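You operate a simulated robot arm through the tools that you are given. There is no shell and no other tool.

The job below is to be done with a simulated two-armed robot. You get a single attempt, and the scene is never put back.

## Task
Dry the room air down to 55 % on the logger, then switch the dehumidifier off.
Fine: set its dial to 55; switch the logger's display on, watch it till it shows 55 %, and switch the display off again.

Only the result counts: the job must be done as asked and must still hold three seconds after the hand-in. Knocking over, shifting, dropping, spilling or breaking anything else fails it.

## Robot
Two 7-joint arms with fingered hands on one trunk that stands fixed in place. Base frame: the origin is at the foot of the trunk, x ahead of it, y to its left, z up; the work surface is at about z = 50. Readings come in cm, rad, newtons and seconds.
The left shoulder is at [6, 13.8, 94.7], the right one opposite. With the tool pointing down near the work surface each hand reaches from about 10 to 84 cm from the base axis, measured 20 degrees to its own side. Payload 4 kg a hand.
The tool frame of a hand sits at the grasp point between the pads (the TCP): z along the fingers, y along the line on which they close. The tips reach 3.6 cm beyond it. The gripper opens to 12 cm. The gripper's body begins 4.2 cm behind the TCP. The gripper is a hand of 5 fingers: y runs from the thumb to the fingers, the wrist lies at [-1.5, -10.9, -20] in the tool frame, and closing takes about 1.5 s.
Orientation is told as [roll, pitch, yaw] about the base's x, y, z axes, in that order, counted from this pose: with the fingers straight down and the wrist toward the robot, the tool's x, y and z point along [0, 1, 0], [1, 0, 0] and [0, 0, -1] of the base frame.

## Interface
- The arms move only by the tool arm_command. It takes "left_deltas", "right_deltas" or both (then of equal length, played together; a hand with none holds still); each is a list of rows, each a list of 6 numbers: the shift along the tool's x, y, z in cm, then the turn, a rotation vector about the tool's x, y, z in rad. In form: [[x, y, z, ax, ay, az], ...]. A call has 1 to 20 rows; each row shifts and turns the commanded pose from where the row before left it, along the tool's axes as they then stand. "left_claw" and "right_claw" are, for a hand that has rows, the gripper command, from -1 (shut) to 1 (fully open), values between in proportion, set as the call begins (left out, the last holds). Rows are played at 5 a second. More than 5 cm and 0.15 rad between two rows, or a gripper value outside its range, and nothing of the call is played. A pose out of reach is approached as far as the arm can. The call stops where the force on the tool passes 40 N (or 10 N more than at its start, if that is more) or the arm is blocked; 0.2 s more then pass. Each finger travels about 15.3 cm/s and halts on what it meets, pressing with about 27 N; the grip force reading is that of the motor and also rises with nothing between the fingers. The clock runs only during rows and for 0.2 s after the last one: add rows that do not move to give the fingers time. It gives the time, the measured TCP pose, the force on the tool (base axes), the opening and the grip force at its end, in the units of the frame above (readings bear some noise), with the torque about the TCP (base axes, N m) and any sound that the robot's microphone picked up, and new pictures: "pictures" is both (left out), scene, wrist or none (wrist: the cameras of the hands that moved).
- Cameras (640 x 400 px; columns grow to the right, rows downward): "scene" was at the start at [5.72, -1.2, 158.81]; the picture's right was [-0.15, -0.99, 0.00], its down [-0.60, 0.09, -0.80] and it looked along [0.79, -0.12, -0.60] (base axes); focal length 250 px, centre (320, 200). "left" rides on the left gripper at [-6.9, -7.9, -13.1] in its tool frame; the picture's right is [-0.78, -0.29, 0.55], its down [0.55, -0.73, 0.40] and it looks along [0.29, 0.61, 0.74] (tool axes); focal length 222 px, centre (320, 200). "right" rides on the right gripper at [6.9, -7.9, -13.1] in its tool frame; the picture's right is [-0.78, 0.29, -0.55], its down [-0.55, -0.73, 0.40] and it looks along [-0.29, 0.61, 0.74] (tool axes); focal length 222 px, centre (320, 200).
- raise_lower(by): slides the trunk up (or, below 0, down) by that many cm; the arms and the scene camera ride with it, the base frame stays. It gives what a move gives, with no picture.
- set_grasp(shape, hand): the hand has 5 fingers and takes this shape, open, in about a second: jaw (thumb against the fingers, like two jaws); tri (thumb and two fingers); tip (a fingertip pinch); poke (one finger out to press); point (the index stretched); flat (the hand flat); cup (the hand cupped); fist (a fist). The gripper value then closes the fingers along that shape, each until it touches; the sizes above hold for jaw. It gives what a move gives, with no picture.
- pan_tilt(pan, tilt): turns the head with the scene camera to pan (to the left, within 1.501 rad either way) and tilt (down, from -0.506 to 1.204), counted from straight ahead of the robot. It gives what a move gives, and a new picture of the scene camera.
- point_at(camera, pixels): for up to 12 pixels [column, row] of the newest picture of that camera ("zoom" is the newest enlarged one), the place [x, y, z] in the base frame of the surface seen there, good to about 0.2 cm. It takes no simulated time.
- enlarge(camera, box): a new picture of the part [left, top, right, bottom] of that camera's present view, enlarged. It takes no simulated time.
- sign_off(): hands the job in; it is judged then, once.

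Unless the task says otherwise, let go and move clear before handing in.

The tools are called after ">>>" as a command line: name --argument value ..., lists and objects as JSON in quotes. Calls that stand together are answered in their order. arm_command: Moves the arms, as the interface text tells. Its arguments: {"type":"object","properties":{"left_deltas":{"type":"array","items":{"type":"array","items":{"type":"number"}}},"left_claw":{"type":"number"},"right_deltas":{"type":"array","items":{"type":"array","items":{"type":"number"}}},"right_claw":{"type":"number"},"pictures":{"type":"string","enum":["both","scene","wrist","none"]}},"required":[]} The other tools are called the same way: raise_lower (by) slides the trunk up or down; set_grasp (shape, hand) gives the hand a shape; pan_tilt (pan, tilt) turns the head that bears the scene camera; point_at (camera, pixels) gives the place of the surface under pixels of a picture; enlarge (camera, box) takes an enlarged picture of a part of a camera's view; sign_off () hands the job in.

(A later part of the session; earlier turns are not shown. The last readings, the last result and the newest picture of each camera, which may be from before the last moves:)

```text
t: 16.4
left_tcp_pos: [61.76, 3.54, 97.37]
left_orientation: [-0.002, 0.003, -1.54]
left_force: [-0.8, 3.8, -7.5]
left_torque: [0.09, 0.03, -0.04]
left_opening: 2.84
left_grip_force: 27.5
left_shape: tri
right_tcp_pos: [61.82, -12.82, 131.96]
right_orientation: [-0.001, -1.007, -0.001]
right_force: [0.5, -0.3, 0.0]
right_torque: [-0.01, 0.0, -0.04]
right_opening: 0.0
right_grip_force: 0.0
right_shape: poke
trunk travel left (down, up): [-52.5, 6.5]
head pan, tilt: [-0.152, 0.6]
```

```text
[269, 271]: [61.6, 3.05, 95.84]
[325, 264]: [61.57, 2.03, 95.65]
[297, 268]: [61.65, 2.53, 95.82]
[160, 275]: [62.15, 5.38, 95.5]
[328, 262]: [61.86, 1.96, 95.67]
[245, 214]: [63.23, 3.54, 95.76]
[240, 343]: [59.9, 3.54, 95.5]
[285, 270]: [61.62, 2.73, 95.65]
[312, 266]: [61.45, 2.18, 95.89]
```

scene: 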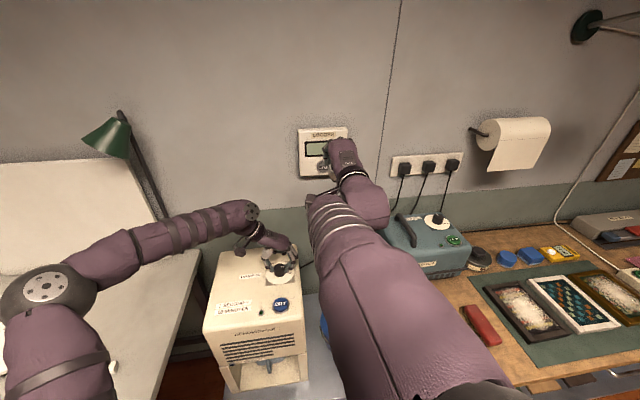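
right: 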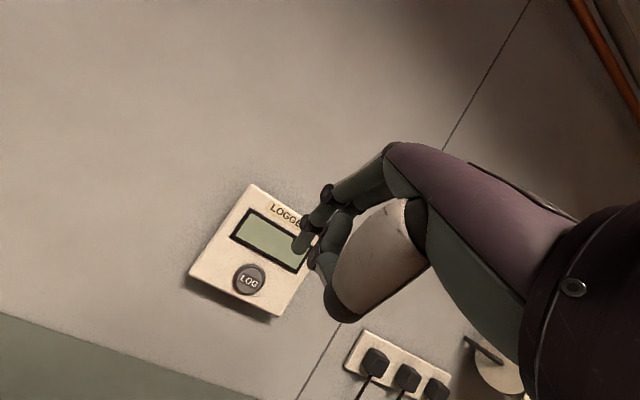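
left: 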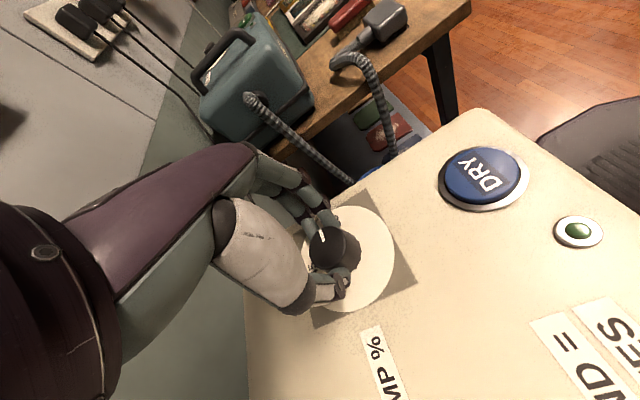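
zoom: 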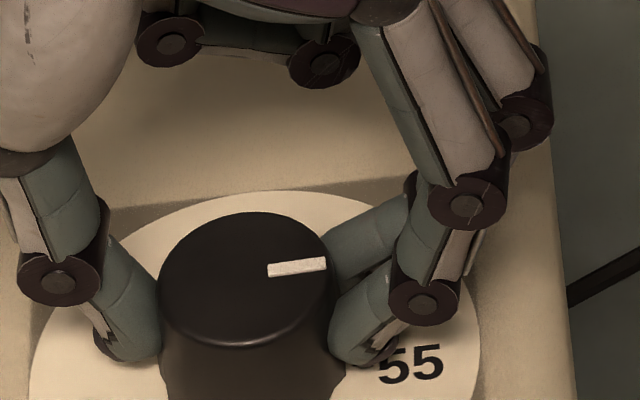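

The pointer is at about -90°, a few degrees short of the 55 tick (about -95°). I'll turn 0.12 rad more, then open the fingers and rise to compare pointer and tick.

>>> arm_command --left_deltas '[[0.003, 0.03, 0, 0, 0, 0.12], [0, 0, 0, 0, 0, 0], [0, 0, 0, 0, 0, 0]]' --pictures "none"

>>> arm_command --left_deltas '[[0, 0, 0, 0, 0, 0], [0, 0, 0, 0, 0, 0], [0, 0, 0, 0, 0, 0]]' --left_claw 0.2 --pictures "none"

>>> arm_command --left_deltas '[[0, 0, -2, 0, 0, 0], [0, 0, -2, 0, 0, 0], [0, 0, -2, 0, 0, 0], [0, 0, -2, 0, 0, 0], [0, 0, 0, 0, 0, 0]]' --pictures "both"

>>> enlarge --camera "scene" --box '[260, 245, 308, 275]'

>>> enlarge --camera "left" --box '[320, 200, 440, 320]'

```text
t: 17.2
left_tcp_pos: [61.79, 3.57, 97.37]
left_orientation: [-0.003, 0.002, -1.66]
left_force: [-0.4, 4.9, -5.6]
left_torque: [0.07, -0.01, -0.03]
left_opening: 2.82
left_grip_force: 27.2
left_shape: tri
right_tcp_pos: [61.81, -12.93, 131.89]
right_orientation: [-0.003, -1.009, -0.002]
right_force: [-0.4, -0.3, -0.2]
right_torque: [0.0, -0.02, 0.02]
right_opening: 0.0
right_grip_force: 0.0
right_shape: poke
trunk travel left (down, up): [-52.5, 6.5]
head pan, tilt: [-0.152, 0.6]
```

```text
t: 18.0
left_tcp_pos: [61.69, 3.48, 97.37]
left_orientation: [-0.003, 0.001, -1.66]
left_force: [1.1, -0.1, -0.4]
left_torque: [0.01, 0.02, 0.03]
left_opening: 7.17
left_grip_force: 0.1
left_shape: tri
right_tcp_pos: [61.73, -12.82, 132.03]
right_orientation: [-0.002, -1.008, -0.002]
right_force: [0.6, 0.1, 0.6]
right_torque: [0.01, -0.01, -0.01]
right_opening: 0.0
right_grip_force: 0.0
right_shape: poke
trunk travel left (down, up): [-52.5, 6.5]
head pan, tilt: [-0.152, 0.6]
```

```text
t: 19.2
left_tcp_pos: [61.52, 3.29, 105.3]
left_orientation: [-0.001, 0.001, -1.66]
left_force: [0.0, -0.1, 0.0]
left_torque: [-0.01, 0.01, 0.01]
left_opening: 7.16
left_grip_force: 0.0
left_shape: tri
right_tcp_pos: [61.79, -12.91, 131.88]
right_orientation: [-0.001, -1.007, -0.003]
right_force: [-0.4, -0.2, -0.6]
right_torque: [0.0, 0.02, -0.01]
right_opening: 0.0
right_grip_force: 0.1
right_shape: poke
trunk travel left (down, up): [-52.5, 6.5]
head pan, tilt: [-0.152, 0.6]
```

scene: 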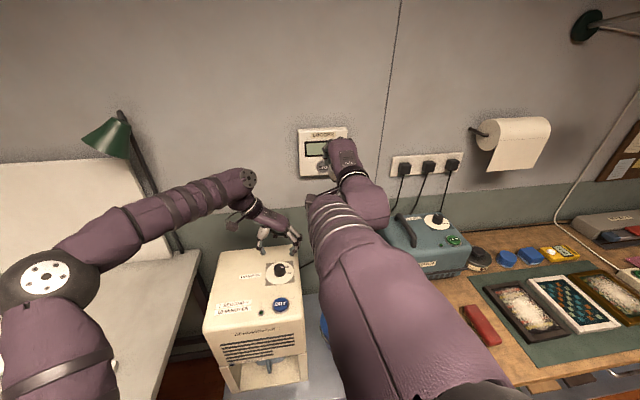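
left: 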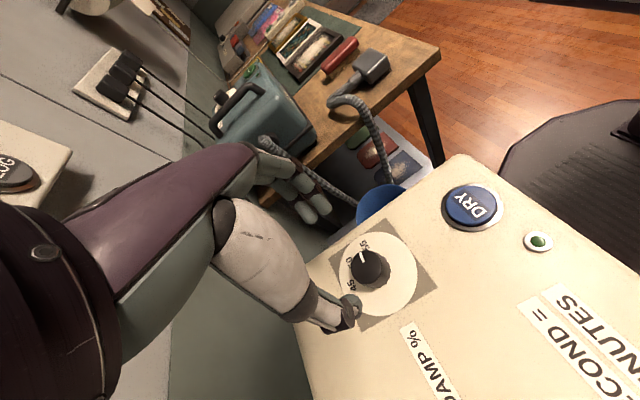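

```text
13.33 times, centred on (284, 260) of scene
```

zoom: 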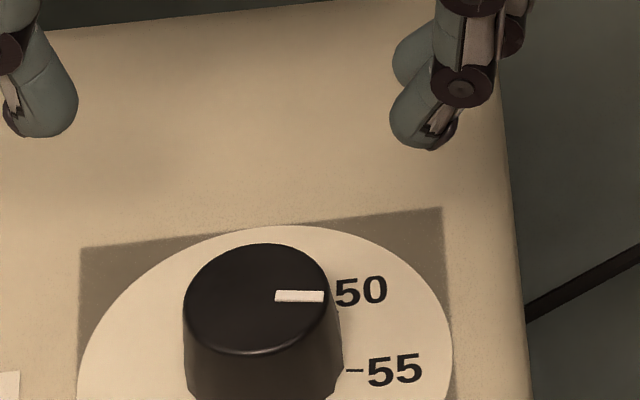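

```text
3.33 times, centred on (380, 260) of left
```

zoom: 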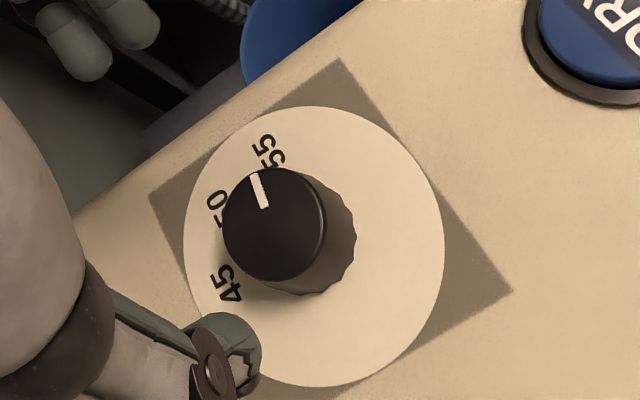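

The pointer lies level at (275–324, 296) while the 55 tick is at (346–362, 371) on the disc below it. I'll enlarge with the whole disc in view to compute both angles accurately.

>>> enlarge --camera "scene" --box '[260, 255, 308, 285]'

```text
13.33 times, centred on (284, 270) of scene
```

zoom: 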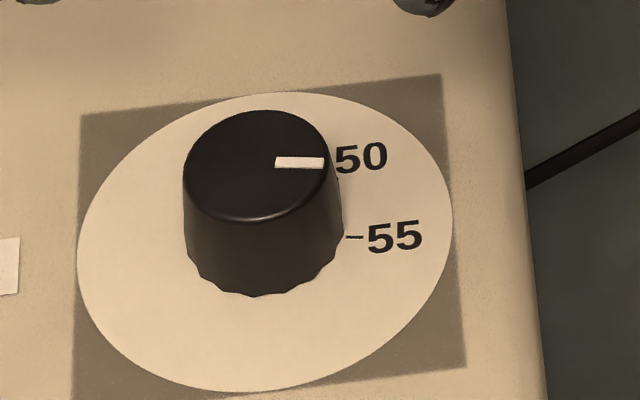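

By the square's corners, the 55 tick lies at about -100° and the pointer at about -97°, i.e. roughly 54.7. I'll regrip and turn about 3° more to be exact.

>>> arm_command --left_deltas '[[0.03, -0.04, 2, 0, 0, 0], [0.03, -0.04, 2, 0, 0, 0], [0.03, -0.04, 2, 0, 0, 0], [0.03, -0.04, 2, 0, 0, 0], [0, 0, 0, 0, 0, 0]]' --pictures "none"

>>> arm_command --left_deltas '[[0, 0, 0, 0, 0, 0], [0, 0, 0, 0, 0, 0], [0, 0, 0, 0, 0, 0], [0, 0, 0, 0, 0, 0]]' --left_claw -1 --pictures "scene"

>>> enlarge --camera "scene" --box '[260, 255, 308, 285]'

```text
t: 20.4
left_tcp_pos: [61.99, 3.69, 97.17]
left_orientation: [-0.001, 0.001, -1.661]
left_force: [-0.6, -0.5, 0.8]
left_torque: [-0.01, -0.02, 0.0]
left_opening: 7.15
left_grip_force: 0.1
left_shape: tri
right_tcp_pos: [61.64, -12.86, 132.05]
right_orientation: [-0.001, -1.006, -0.001]
right_force: [0.7, -0.7, -1.2]
right_torque: [0.0, -0.04, 0.07]
right_opening: 0.01
right_grip_force: 0.1
right_shape: poke
trunk travel left (down, up): [-52.5, 6.5]
head pan, tilt: [-0.152, 0.6]
```

```text
t: 21.4
left_tcp_pos: [61.98, 3.75, 97.31]
left_orientation: [-0.001, 0.001, -1.659]
left_force: [0.6, 0.4, -1.5]
left_torque: [-0.08, -0.01, 0.02]
left_opening: 2.82
left_grip_force: 26.8
left_shape: tri
right_tcp_pos: [61.74, -12.88, 131.91]
right_orientation: [-0.001, -1.009, -0.001]
right_force: [-0.6, -0.5, -0.6]
right_torque: [0.0, 0.0, 0.0]
right_opening: 0.0
right_grip_force: 0.1
right_shape: poke
trunk travel left (down, up): [-52.5, 6.5]
head pan, tilt: [-0.152, 0.6]
```

scene: 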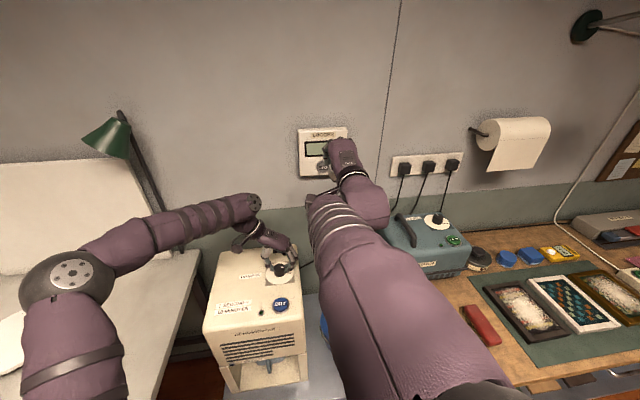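

```text
13.33 times, centred on (284, 270) of scene
```

zoom: 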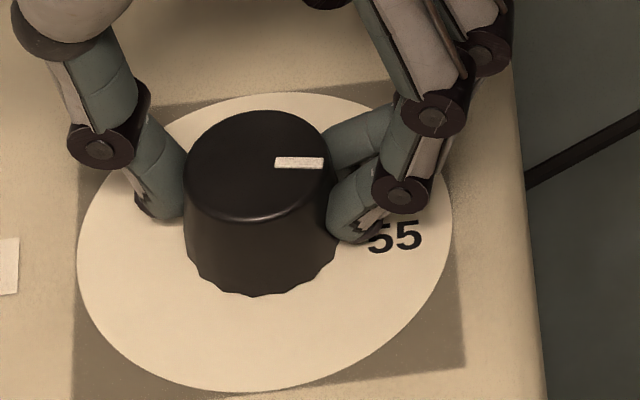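

The knob is regripped with the pointer still at about -97°. I'll turn the last 0.05 rad and check before releasing.

>>> arm_command --left_deltas '[[0.017, 0.022, 0, 0, 0, 0.05], [0, 0, 0, 0, 0, 0], [0, 0, 0, 0, 0, 0]]' --pictures "none"

>>> arm_command --left_deltas '[[0, 0, 0, 0, 0, 0], [0, 0, 0, 0, 0, 0], [0, 0, 0, 0, 0, 0]]' --left_claw 0.2 --pictures "none"

>>> arm_command --left_deltas '[[0, 0, -2, 0, 0, 0], [0, 0, -2, 0, 0, 0], [0, 0, -2, 0, 0, 0], [0, 0, -2, 0, 0, 0], [0, 0, -2, 0, 0, 0], [0, 0, 0, 0, 0, 0]]' --pictures "both"

>>> enlarge --camera "scene" --box '[260, 255, 308, 285]'

>>> enlarge --camera "left" --box '[320, 200, 440, 320]'

```text
t: 22.2
left_tcp_pos: [62.01, 3.71, 97.2]
left_orientation: [-0.001, 0.001, -1.71]
left_force: [4.9, 1.5, -1.8]
left_torque: [0.04, -0.16, 0.15]
left_opening: 2.81
left_grip_force: 27.4
left_shape: tri
right_tcp_pos: [61.83, -12.9, 131.9]
right_orientation: [-0.002, -1.008, -0.002]
right_force: [0.3, -0.7, -0.4]
right_torque: [-0.01, 0.01, -0.01]
right_opening: 0.0
right_grip_force: 0.1
right_shape: poke
trunk travel left (down, up): [-52.5, 6.5]
head pan, tilt: [-0.152, 0.6]
```

```text
t: 23.0
left_tcp_pos: [61.75, 3.43, 97.23]
left_orientation: [-0.003, 0.0, -1.71]
left_force: [-0.8, 0.8, -0.5]
left_torque: [-0.03, 0.01, 0.02]
left_opening: 7.17
left_grip_force: 0.0
left_shape: tri
right_tcp_pos: [61.74, -12.91, 131.94]
right_orientation: [0.0, -1.007, -0.001]
right_force: [-0.5, 1.3, -0.5]
right_torque: [0.01, -0.01, 0.03]
right_opening: 0.0
right_grip_force: 0.1
right_shape: poke
trunk travel left (down, up): [-52.5, 6.5]
head pan, tilt: [-0.152, 0.6]
```

```text
t: 24.4
left_tcp_pos: [61.82, 3.55, 107.39]
left_orientation: [-0.002, 0.0, -1.712]
left_force: [0.1, 0.4, 0.4]
left_torque: [0.01, 0.04, 0.0]
left_opening: 7.16
left_grip_force: 0.0
left_shape: tri
right_tcp_pos: [61.66, -12.9, 131.97]
right_orientation: [-0.002, -1.005, 0.0]
right_force: [0.4, 0.2, -1.1]
right_torque: [0.02, -0.02, -0.03]
right_opening: 0.0
right_grip_force: 0.0
right_shape: poke
trunk travel left (down, up): [-52.5, 6.5]
head pan, tilt: [-0.152, 0.6]
```

scene: 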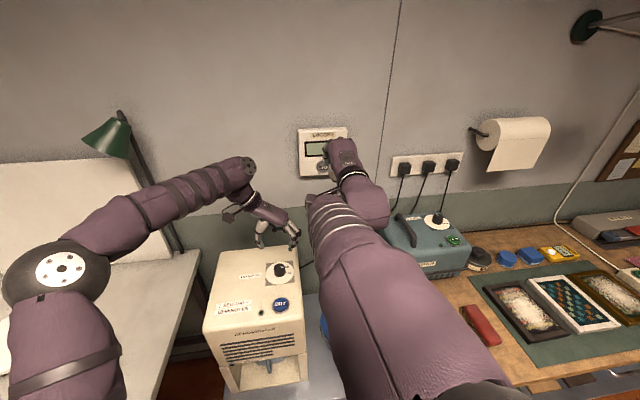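
left: 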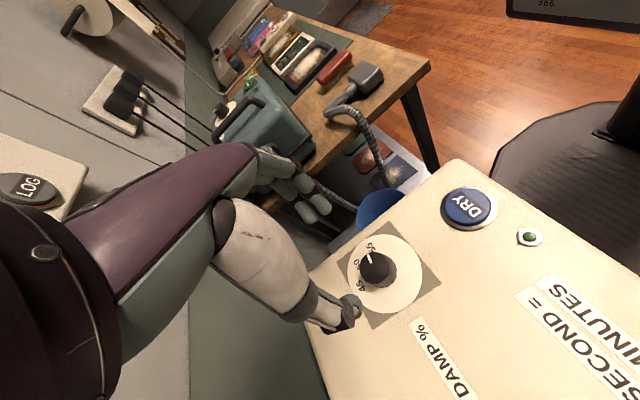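

```text
13.33 times, centred on (284, 270) of scene
```

zoom: 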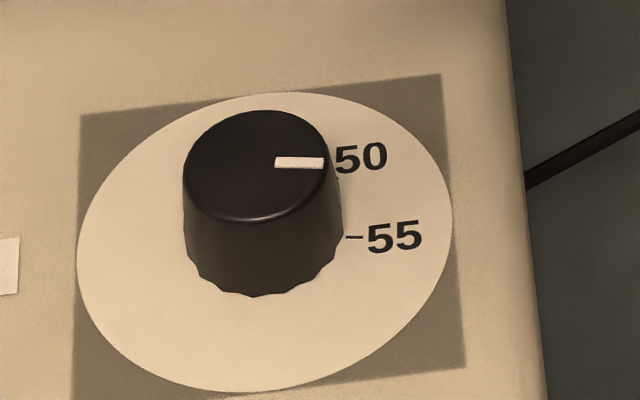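

```text
3.33 times, centred on (380, 260) of left
```

zoom: 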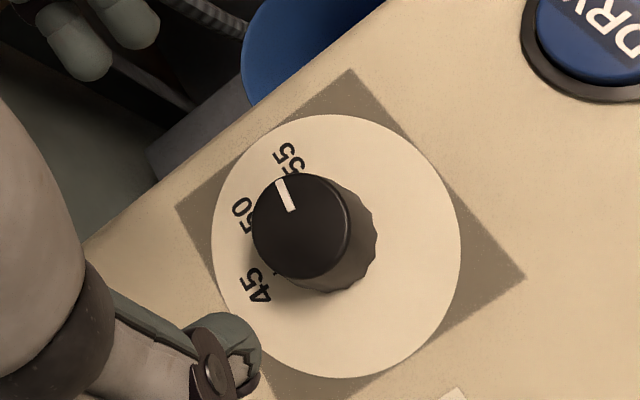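

The pointer looks almost unchanged after the last turn, and the torque rose a little, which suggests an end stop near 55. I'll enlarge the pointer and tick strongly to compare angles.

>>> enlarge --camera "scene" --box '[272, 260, 296, 275]'

>>> enlarge --camera "left" --box '[355, 235, 403, 275]'

```text
16.00 times, centred on (284, 268) of scene
```

zoom: 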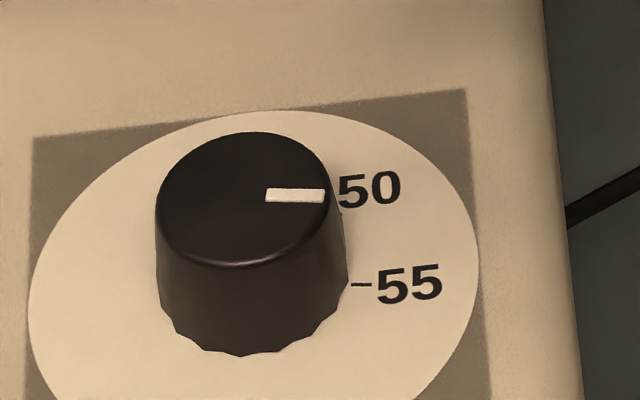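

```text
10.00 times, centred on (379, 255) of left
```

zoom: 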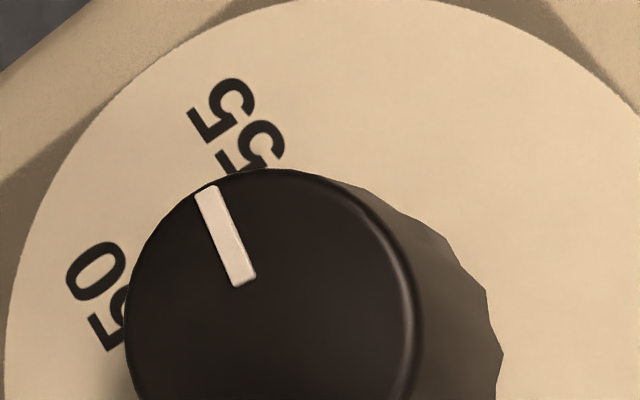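

Pointer (≈ -98°) and the 55 tick (≈ -100°) now agree within measuring error. Next I'll make the left hand a poking hand and locate its tip, and bring the right hand's finger toward LOG.

>>> set_grasp --shape "poke" --hand "left"

>>> arm_command --left_deltas '[[0, 0, 0, 0, 0, 0], [0, 0, 0, 0, 0, 0]]' --pictures "both"

>>> enlarge --camera "scene" --box '[240, 170, 320, 260]'

>>> enlarge --camera "right" --box '[180, 150, 380, 330]'

```text
t: 25.3
left_tcp_pos: [61.92, 3.49, 107.38]
left_orientation: [-0.002, 0.003, -1.71]
left_force: [0.6, 0.4, 0.6]
left_torque: [0.03, -0.02, 0.03]
left_opening: 0.01
left_grip_force: 0.0
left_shape: poke
right_tcp_pos: [61.73, -12.94, 131.9]
right_orientation: [-0.001, -1.007, 0.0]
right_force: [-0.1, 0.1, 0.8]
right_torque: [0.0, 0.0, 0.02]
right_opening: 0.0
right_grip_force: 0.1
right_shape: poke
trunk travel left (down, up): [-52.5, 6.5]
head pan, tilt: [-0.152, 0.6]
```

```text
t: 25.9
left_tcp_pos: [61.73, 3.59, 107.34]
left_orientation: [-0.002, 0.002, -1.71]
left_force: [0.2, 0.7, -0.4]
left_torque: [0.0, 0.03, 0.01]
left_opening: 0.0
left_grip_force: 0.0
left_shape: poke
right_tcp_pos: [61.72, -12.9, 131.98]
right_orientation: [-0.003, -1.007, -0.002]
right_force: [0.3, -0.7, 0.0]
right_torque: [0.0, 0.0, -0.01]
right_opening: 0.0
right_grip_force: 0.1
right_shape: poke
trunk travel left (down, up): [-52.5, 6.5]
head pan, tilt: [-0.152, 0.6]
```

scene: 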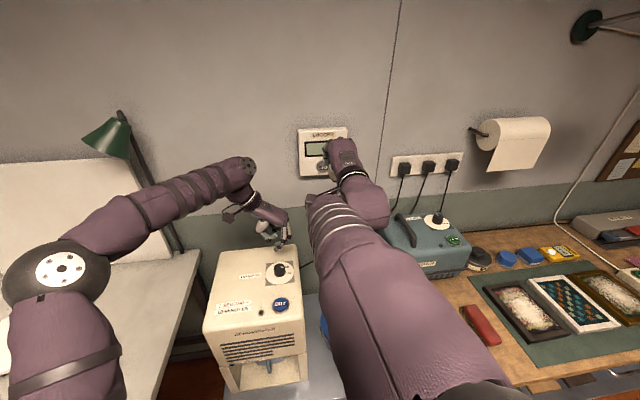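
left: 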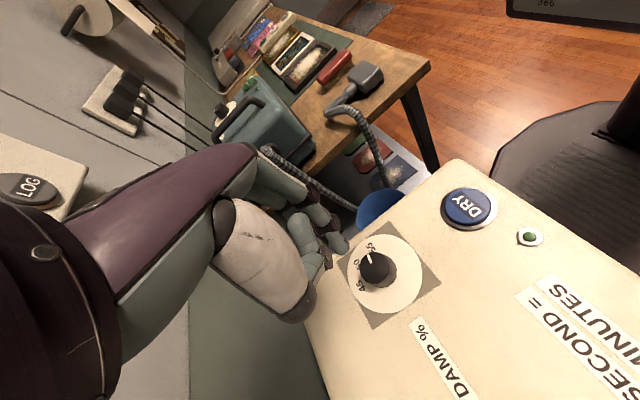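

```text
4.44 times, centred on (280, 215) of scene
```

zoom: 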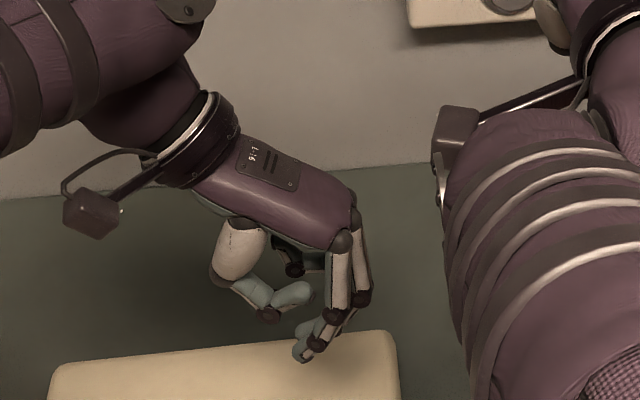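

```text
2.22 times, centred on (280, 240) of right
```

zoom: 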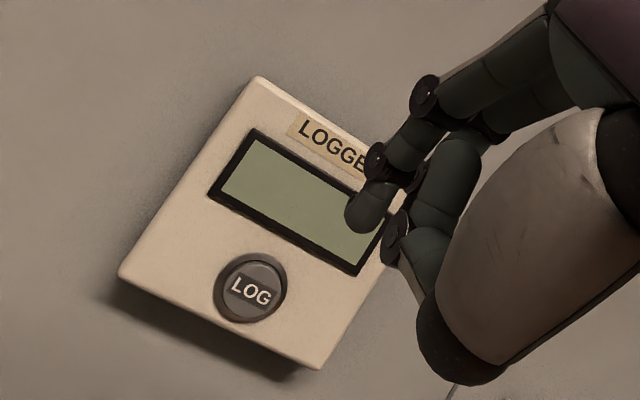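

The right poking finger tip shows at zoom (358, 218) in front of the display, and the left one at scene (276, 249). I'll measure both tips and the buttons.

>>> point_at --camera "zoom" --pixels '[[358, 218], [352, 212], [365, 205], [408, 258], [250, 290], [250, 265], [240, 285], [285, 180], [262, 80], [122, 277], [375, 262]]'

>>> point_at --camera "scene" --pixels '[[276, 248], [277, 250], [278, 246], [280, 241], [281, 303], [262, 312]]'

>>> point_at --camera "left" --pixels '[[340, 245], [333, 253], [342, 240], [470, 207], [445, 207], [496, 208], [470, 188], [530, 237]]'

```text
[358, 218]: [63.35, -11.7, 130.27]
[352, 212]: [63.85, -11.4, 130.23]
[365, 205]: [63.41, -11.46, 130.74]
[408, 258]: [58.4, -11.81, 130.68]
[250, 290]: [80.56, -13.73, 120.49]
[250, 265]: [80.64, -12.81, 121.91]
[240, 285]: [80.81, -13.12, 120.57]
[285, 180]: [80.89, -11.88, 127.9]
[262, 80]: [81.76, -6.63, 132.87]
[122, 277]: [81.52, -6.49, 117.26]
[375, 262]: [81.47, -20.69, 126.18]
```

```text
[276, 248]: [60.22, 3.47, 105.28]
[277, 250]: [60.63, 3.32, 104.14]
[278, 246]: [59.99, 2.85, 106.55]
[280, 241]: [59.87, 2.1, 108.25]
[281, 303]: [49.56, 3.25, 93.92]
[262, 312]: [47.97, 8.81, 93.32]
```

```text
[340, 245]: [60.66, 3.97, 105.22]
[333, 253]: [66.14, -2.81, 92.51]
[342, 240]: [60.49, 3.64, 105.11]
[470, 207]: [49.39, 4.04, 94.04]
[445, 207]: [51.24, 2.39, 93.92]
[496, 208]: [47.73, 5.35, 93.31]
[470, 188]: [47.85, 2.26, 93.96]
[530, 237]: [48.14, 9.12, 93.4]
```

The poking tips sit about (±1.3, -0.4, 3.5) from the TCP in the tool frames, DRY's top is at (49.5, 3.5, 94.0) and LOG's face at (80.6, -13.5, 120.6). I'll bring both tips to a few centimetres from their buttons.

>>> arm_command --left_deltas '[[-2.7, 0.52, 0, 0, 0, 0], [-2.7, 0.52, 0, 0, 0, 0], [-2.7, 0.52, 0, 0, 0, 0], [-2.7, 0.52, 0, 0, 0, 0], [0, 0, 3.17, 0, 0, 0], [0, 0, 3.17, 0, 0, 0], [0, 0, 0, 0, 0, 0], [0, 0, 0, 0, 0, 0]]' --right_deltas '[[-0.333, -0.242, 2.478, 0, 0, 0], [-0.333, -0.242, 2.478, 0, 0, 0], [-0.333, -0.242, 2.478, 0, 0, 0], [-0.333, -0.242, 2.478, 0, 0, 0], [-0.333, -0.242, 2.478, 0, 0, 0], [-0.333, -0.242, 2.478, 0, 0, 0], [0, 0, 0, 0, 0, 0], [0, 0, 0, 0, 0, 0]]' --pictures "both"

>>> enlarge --camera "right" --box '[180, 150, 380, 330]'

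>>> enlarge --camera "left" --box '[280, 180, 480, 330]'

```text
t: 27.7
left_tcp_pos: [50.84, 2.92, 101.1]
left_orientation: [-0.001, 0.001, -1.71]
left_force: [0.5, 0.6, -0.4]
left_torque: [-0.03, -0.02, 0.0]
left_opening: 0.0
left_grip_force: 0.0
left_shape: poke
right_tcp_pos: [73.6, -14.96, 122.69]
right_orientation: [-0.003, -1.007, -0.003]
right_force: [0.1, 0.4, 0.1]
right_torque: [0.02, 0.02, 0.02]
right_opening: 0.01
right_grip_force: 0.1
right_shape: poke
trunk travel left (down, up): [-52.5, 6.5]
head pan, tilt: [-0.152, 0.6]
```

scene: 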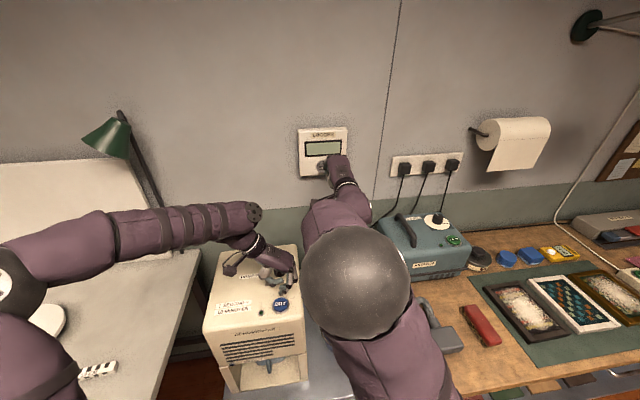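
right: 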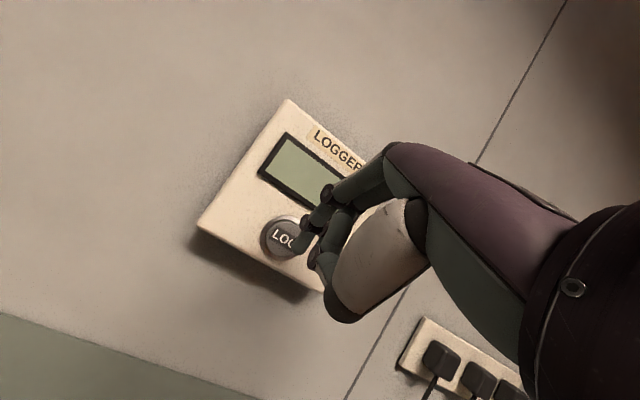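
left: 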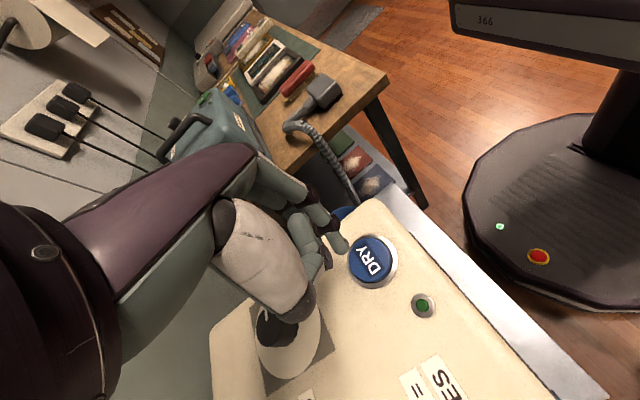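

```text
2.22 times, centred on (280, 240) of right
```

zoom: 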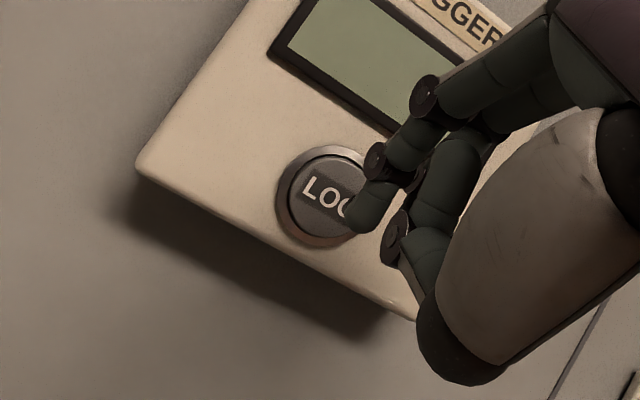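

```text
2.67 times, centred on (380, 255) of left
```

zoom: 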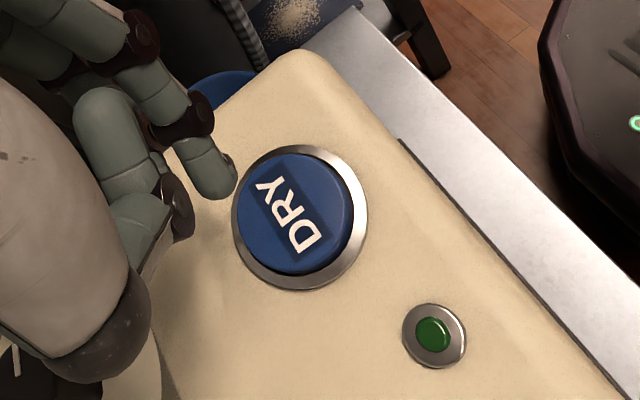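

Both tips are close: the right finger is at about (305, 240) in the right picture in front of LOG, the left at zoom (225, 180) beside DRY; the display is clear in the scene picture at (323, 148). I'll check both tips' places.

>>> point_at --camera "zoom" --pixels '[[225, 185], [215, 175], [230, 160], [205, 190], [295, 215], [240, 215], [352, 205], [285, 155], [305, 272]]'

>>> point_at --camera "right" --pixels '[[303, 243], [299, 240], [308, 238], [283, 238], [280, 222], [298, 220], [268, 240]]'

```text
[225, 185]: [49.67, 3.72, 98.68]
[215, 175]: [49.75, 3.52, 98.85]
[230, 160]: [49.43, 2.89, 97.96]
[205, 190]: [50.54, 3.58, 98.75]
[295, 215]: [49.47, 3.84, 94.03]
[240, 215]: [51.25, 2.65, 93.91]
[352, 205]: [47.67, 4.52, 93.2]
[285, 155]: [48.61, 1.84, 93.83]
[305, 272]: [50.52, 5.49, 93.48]
```

```text
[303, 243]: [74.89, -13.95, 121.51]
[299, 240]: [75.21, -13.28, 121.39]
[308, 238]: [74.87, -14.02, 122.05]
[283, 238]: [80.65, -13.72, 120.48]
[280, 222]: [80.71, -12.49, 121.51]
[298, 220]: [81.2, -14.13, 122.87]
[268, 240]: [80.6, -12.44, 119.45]
```

The left tip is straight above DRY (49.6, 3.5) and the right tip is in front of LOG, about 4.3 cm short at (76.3, -13.7, 121). I'll press LOG with a straight push along +x in small steps.

>>> arm_command --right_deltas '[[0, 0.8025, 1.2675, 0, 0, 0], [0, 0.8025, 1.2675, 0, 0, 0], [0, 0.187, 0.296, 0, 0, 0], [0, 0.187, 0.296, 0, 0, 0], [0, 0.187, 0.296, 0, 0, 0]]' --pictures "both"

>>> enlarge --camera "scene" --box '[290, 115, 360, 190]'

```text
t: 28.9
left_tcp_pos: [50.74, 2.97, 101.14]
left_orientation: [-0.002, 0.001, -1.71]
left_force: [0.5, 1.2, 0.2]
left_torque: [0.02, 0.03, 0.0]
left_opening: 0.0
left_grip_force: 0.2
left_shape: poke
right_tcp_pos: [77.73, -14.9, 122.78]
right_orientation: [0.0, -1.007, -0.002]
right_force: [-1.5, 0.4, 0.5]
right_torque: [0.02, 0.02, 0.01]
right_opening: 0.0
right_grip_force: 0.0
right_shape: poke
trunk travel left (down, up): [-52.5, 6.5]
head pan, tilt: [-0.152, 0.6]
```

scene: 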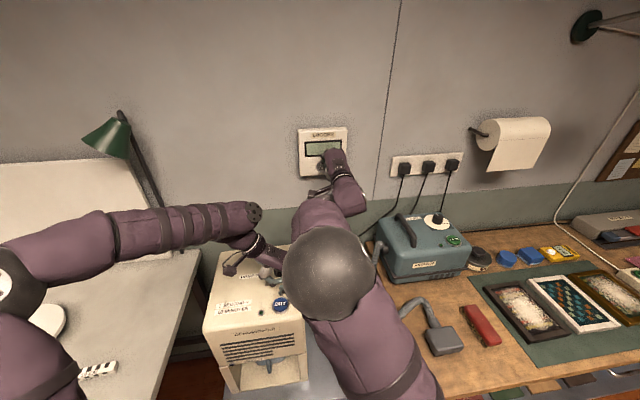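
right: 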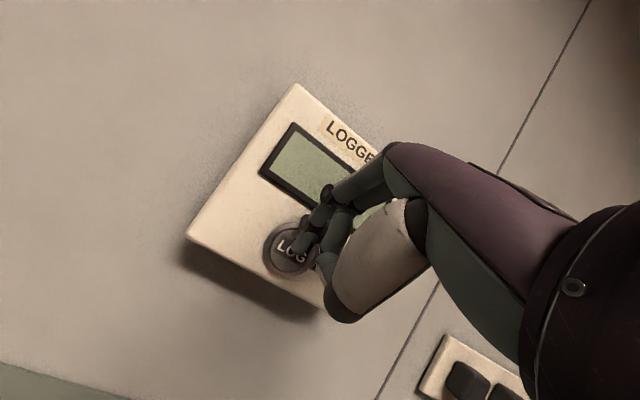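

```text
5.33 times, centred on (325, 152) of scene
```

zoom: 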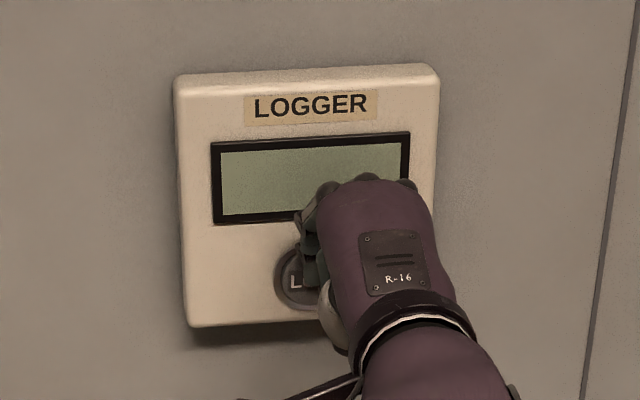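

The finger is just touching LOG (force -1.5 N, x = 77.7), but the right elbow (sphere at scene (325, 272)) is drifting left toward the left hand. I'll check the clearance before pushing on.

>>> point_at --camera "scene" --pixels '[[325, 272], [290, 270], [365, 270], [325, 235], [310, 220], [340, 340], [250, 245], [265, 250], [240, 225], [200, 225]]'

```text
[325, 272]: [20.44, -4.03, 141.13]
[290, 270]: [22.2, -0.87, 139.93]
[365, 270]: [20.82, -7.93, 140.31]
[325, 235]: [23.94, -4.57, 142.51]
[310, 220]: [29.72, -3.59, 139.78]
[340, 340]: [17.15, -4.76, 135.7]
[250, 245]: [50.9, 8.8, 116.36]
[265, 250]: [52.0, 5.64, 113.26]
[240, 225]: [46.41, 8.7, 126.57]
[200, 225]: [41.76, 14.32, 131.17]
```

The right elbow is near (20, -4, 136), still over 20 cm from the left forearm, so it is safe. I'll push a little further into LOG.

>>> arm_command --right_deltas '[[0, 0.134, 0.211, 0, 0, 0], [0, 0.134, 0.211, 0, 0, 0]]' --pictures "scene"

>>> enlarge --camera "scene" --box '[290, 115, 360, 190]'

```text
t: 29.5
left_tcp_pos: [50.75, 2.86, 101.25]
left_orientation: [0.0, 0.001, -1.708]
left_force: [0.8, 1.0, -0.5]
left_torque: [-0.05, 0.07, 0.06]
left_opening: 0.0
left_grip_force: 0.0
left_shape: poke
right_tcp_pos: [78.03, -14.87, 122.8]
right_orientation: [-0.002, -1.006, -0.003]
right_force: [-9.2, 1.3, 0.3]
right_torque: [0.0, 0.15, 0.0]
right_opening: 0.0
right_grip_force: 0.0
right_shape: poke
trunk travel left (down, up): [-52.5, 6.5]
head pan, tilt: [-0.152, 0.6]
heard: click
```

scene: 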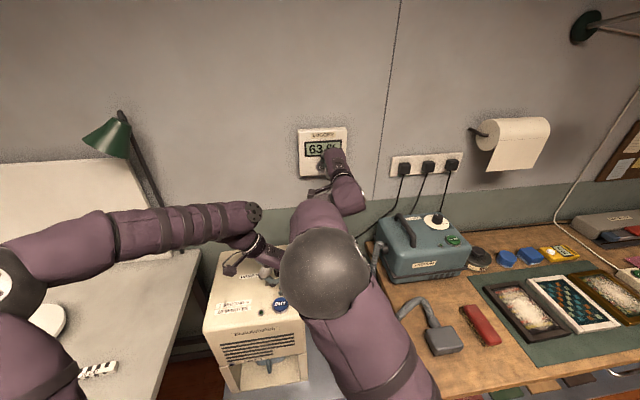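

```text
5.33 times, centred on (325, 152) of scene
```

zoom: 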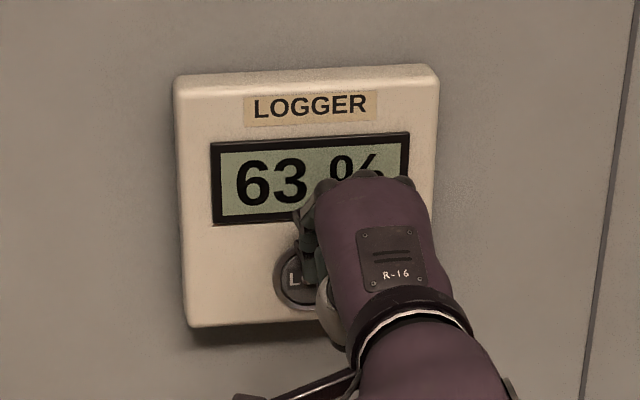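

The logger clicked on and reads 63 %. I'll back the right finger off LOG by about 1.5 cm and lower the left finger onto DRY.

>>> arm_command --right_deltas '[[0, -0.4, -0.634, 0, 0, 0], [0, -0.4, -0.634, 0, 0, 0], [0, 0, 0, 0, 0, 0], [0, 0, 0, 0, 0, 0]]' --left_deltas '[[0, 0, 1.2, 0, 0, 0], [0, 0, 1.2, 0, 0, 0], [0, 0, 0.4, 0, 0, 0], [0, 0, 0.3, 0, 0, 0]]' --pictures "both"

>>> enlarge --camera "left" --box '[280, 180, 480, 330]'

>>> enlarge --camera "scene" --box '[290, 115, 360, 190]'

```text
t: 30.5
left_tcp_pos: [50.86, 2.93, 97.97]
left_orientation: [-0.001, 0.002, -1.71]
left_force: [0.7, -0.2, -0.2]
left_torque: [0.06, 0.02, -0.02]
left_opening: 0.0
left_grip_force: 0.1
left_shape: poke
right_tcp_pos: [76.84, -14.81, 122.86]
right_orientation: [-0.001, -1.006, -0.001]
right_force: [-0.4, -0.5, -0.4]
right_torque: [0.02, 0.0, -0.02]
right_opening: 0.0
right_grip_force: 0.0
right_shape: poke
trunk travel left (down, up): [-52.5, 6.5]
head pan, tilt: [-0.152, 0.6]
```

scene: 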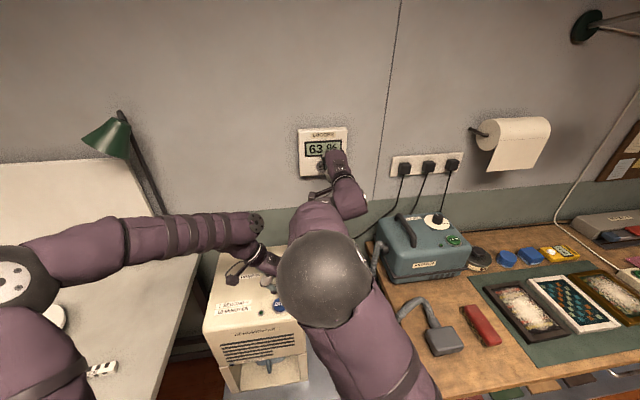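
right: 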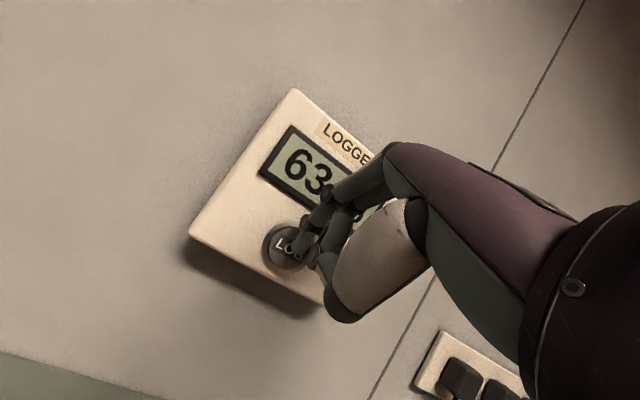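
left: 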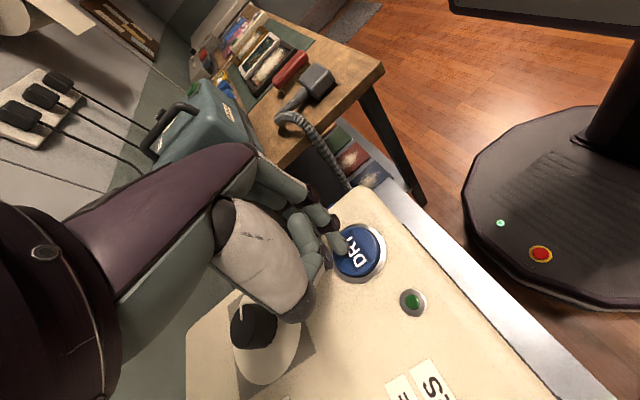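

```text
2.67 times, centred on (380, 255) of left
```

zoom: 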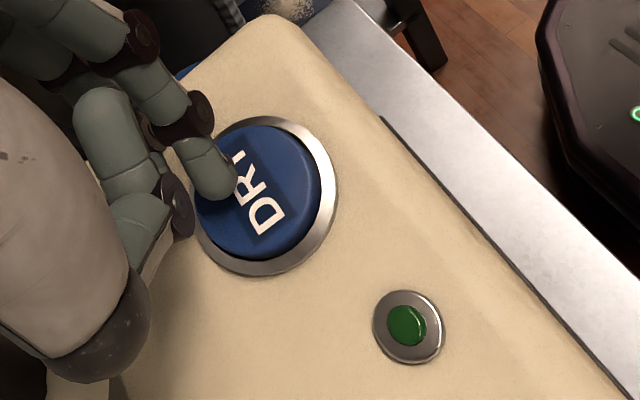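

```text
5.33 times, centred on (325, 152) of scene
```

zoom: 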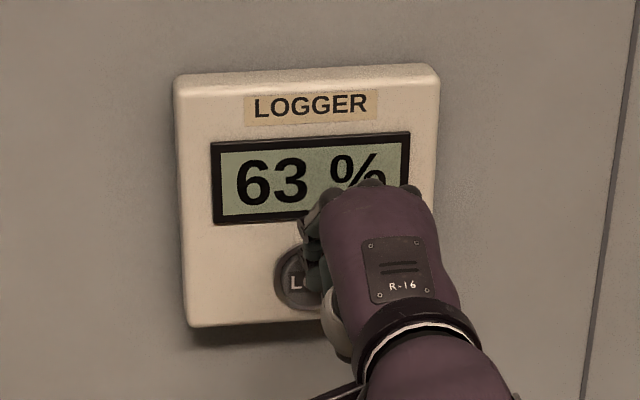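

The left tip is hovering just over DRY (TCP z = 97.97, no force) and the logger holds 63 %. I'll press DRY down in small steps until it clicks.

>>> arm_command --left_deltas '[[0, 0, 0.25, 0, 0, 0], [0, 0, 0.25, 0, 0, 0], [0, 0, 0.2, 0, 0, 0]]' --pictures "both"

>>> enlarge --camera "left" --box '[280, 180, 480, 330]'

>>> enlarge --camera "scene" --box '[290, 115, 360, 190]'

```text
t: 31.3
left_tcp_pos: [50.7, 2.99, 97.37]
left_orientation: [-0.001, -0.001, -1.711]
left_force: [0.8, -0.9, 4.4]
left_torque: [-0.06, -0.01, 0.0]
left_opening: 0.01
left_grip_force: 0.1
left_shape: poke
right_tcp_pos: [76.81, -14.89, 122.73]
right_orientation: [-0.001, -1.008, 0.0]
right_force: [-0.6, 0.0, -0.5]
right_torque: [-0.02, -0.01, -0.03]
right_opening: 0.0
right_grip_force: 0.0
right_shape: poke
trunk travel left (down, up): [-52.5, 6.5]
head pan, tilt: [-0.152, 0.6]
heard: click
```

scene: 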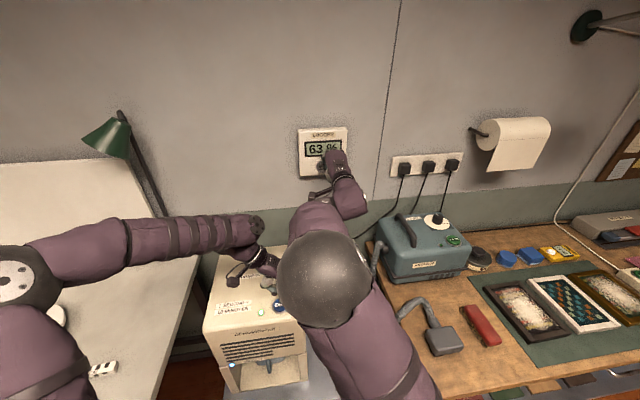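
left: 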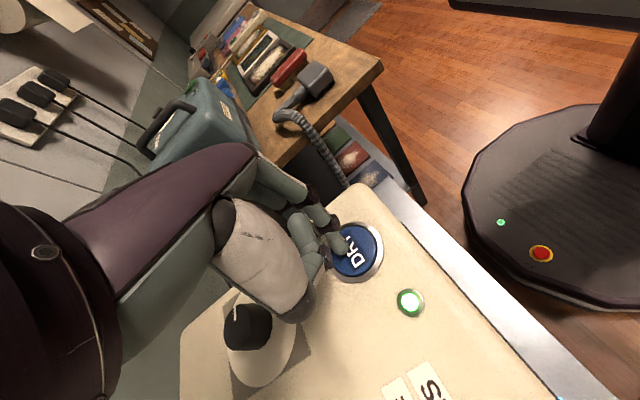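

```text
2.67 times, centred on (380, 255) of left
```

zoom: 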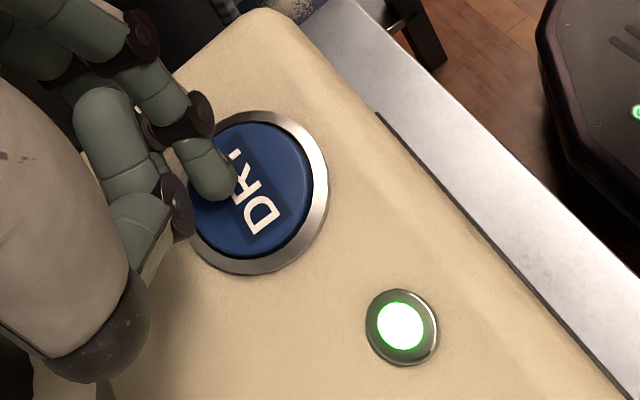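

```text
5.33 times, centred on (325, 152) of scene
```

zoom: 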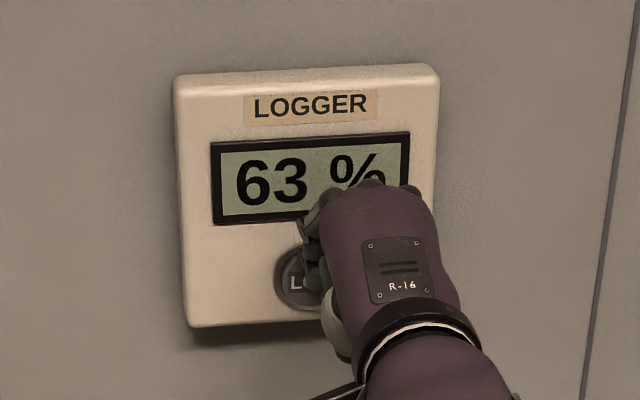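

DRY clicked and its lamp is lit (left zoom (400, 326)); there is also a blue spot on the front at scene (231, 365). I'll lift the left finger about 1 cm off the button and watch the logger, still at 63 %.

>>> arm_command --left_deltas '[[0, 0, -0.5, 0, 0, 0], [0, 0, -0.6, 0, 0, 0], [0, 0, 0, 0, 0, 0]]' --pictures "both"

>>> enlarge --camera "scene" --box '[290, 115, 360, 190]'

>>> enlarge --camera "scene" --box '[200, 300, 310, 390]'

```text
t: 32.1
left_tcp_pos: [50.83, 2.92, 98.38]
left_orientation: [-0.002, 0.002, -1.71]
left_force: [0.2, 0.9, 0.2]
left_torque: [-0.03, -0.02, 0.01]
left_opening: 0.0
left_grip_force: 0.0
left_shape: poke
right_tcp_pos: [76.85, -14.92, 122.64]
right_orientation: [-0.001, -1.007, -0.003]
right_force: [-0.6, -0.7, 0.8]
right_torque: [0.02, 0.02, 0.02]
right_opening: 0.02
right_grip_force: 0.1
right_shape: poke
trunk travel left (down, up): [-52.5, 6.5]
head pan, tilt: [-0.152, 0.6]
```

scene: 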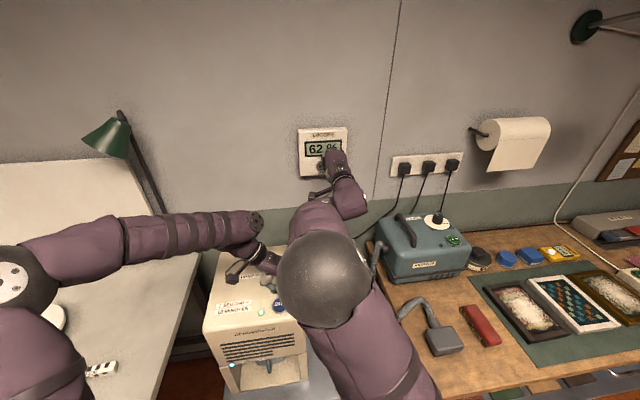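
left: 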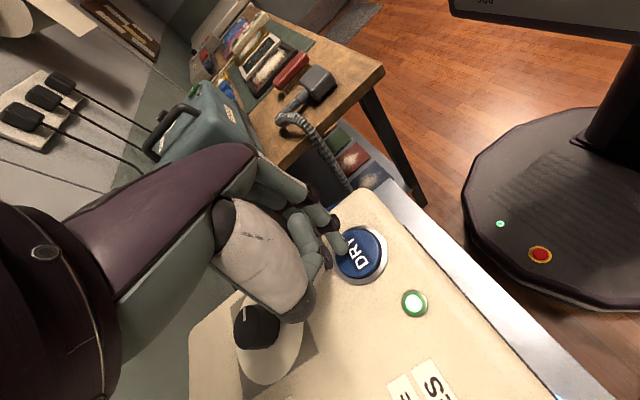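

```text
5.33 times, centred on (325, 152) of scene
```

zoom: 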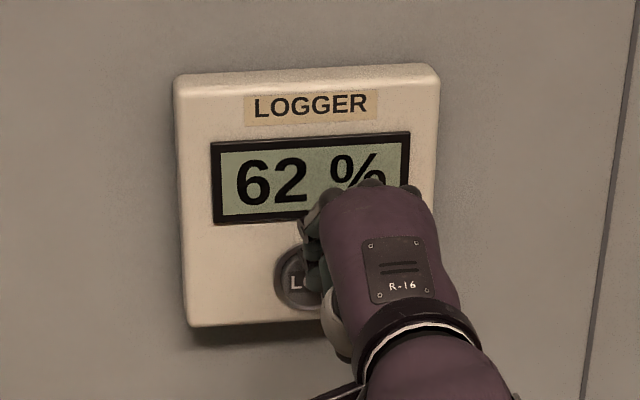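

```text
4.44 times, centred on (255, 345) of scene
```

zoom: 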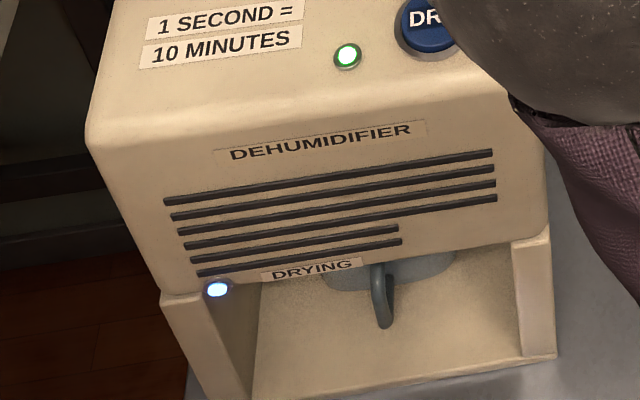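

The logger is down to 62 % with the DRYING lamp lit. Time only runs when I move, so I'll look closely at the opening under the grille, where a spout shows at (382, 300), to see whether water has somewhere to go.

>>> enlarge --camera "scene" --box '[225, 345, 315, 400]'

>>> point_at --camera "zoom" --pixels '[[300, 100], [320, 150], [250, 200], [350, 250], [420, 120], [150, 150], [480, 200], [300, 320]]'

```text
7.11 times, centred on (270, 372) of scene
```

zoom: 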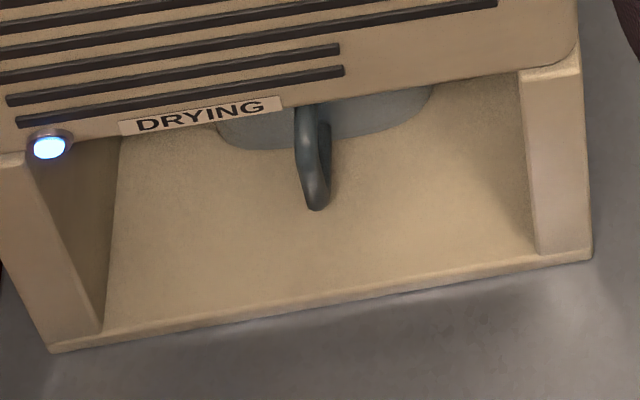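

```text
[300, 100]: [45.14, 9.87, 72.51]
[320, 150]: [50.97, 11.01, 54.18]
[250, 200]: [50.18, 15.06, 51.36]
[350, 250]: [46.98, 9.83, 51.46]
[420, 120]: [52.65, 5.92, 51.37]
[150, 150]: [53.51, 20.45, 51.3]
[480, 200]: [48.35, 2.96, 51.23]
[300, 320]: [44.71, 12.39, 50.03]
```

Inside the cavity there is a round grey-blue object with a handle-like part at zoom (315, 160). I'll measure it to see whether it's a collecting vessel.

>>> point_at --camera "zoom" --pixels '[[250, 135], [270, 145], [380, 110], [410, 105], [350, 130], [312, 125], [312, 170], [318, 205], [325, 140], [304, 110]]'

>>> enlarge --camera "left" --box '[280, 180, 480, 330]'

```text
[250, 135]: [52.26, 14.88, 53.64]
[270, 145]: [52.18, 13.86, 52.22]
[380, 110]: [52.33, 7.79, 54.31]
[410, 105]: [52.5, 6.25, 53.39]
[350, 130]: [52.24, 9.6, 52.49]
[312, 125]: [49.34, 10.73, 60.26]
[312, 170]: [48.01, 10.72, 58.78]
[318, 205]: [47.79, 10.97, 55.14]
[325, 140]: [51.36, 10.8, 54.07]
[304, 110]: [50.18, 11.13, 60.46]
```

```text
2.67 times, centred on (380, 255) of left
```

zoom: 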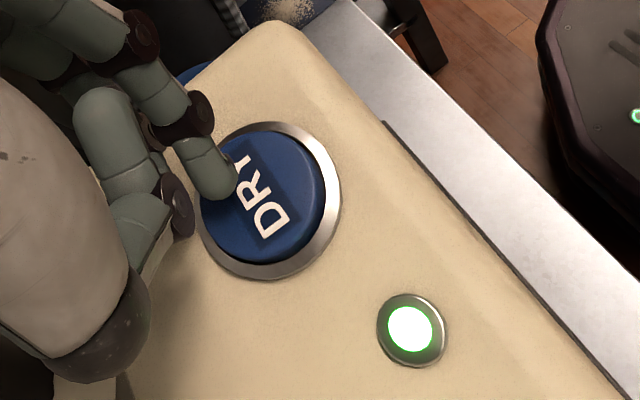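

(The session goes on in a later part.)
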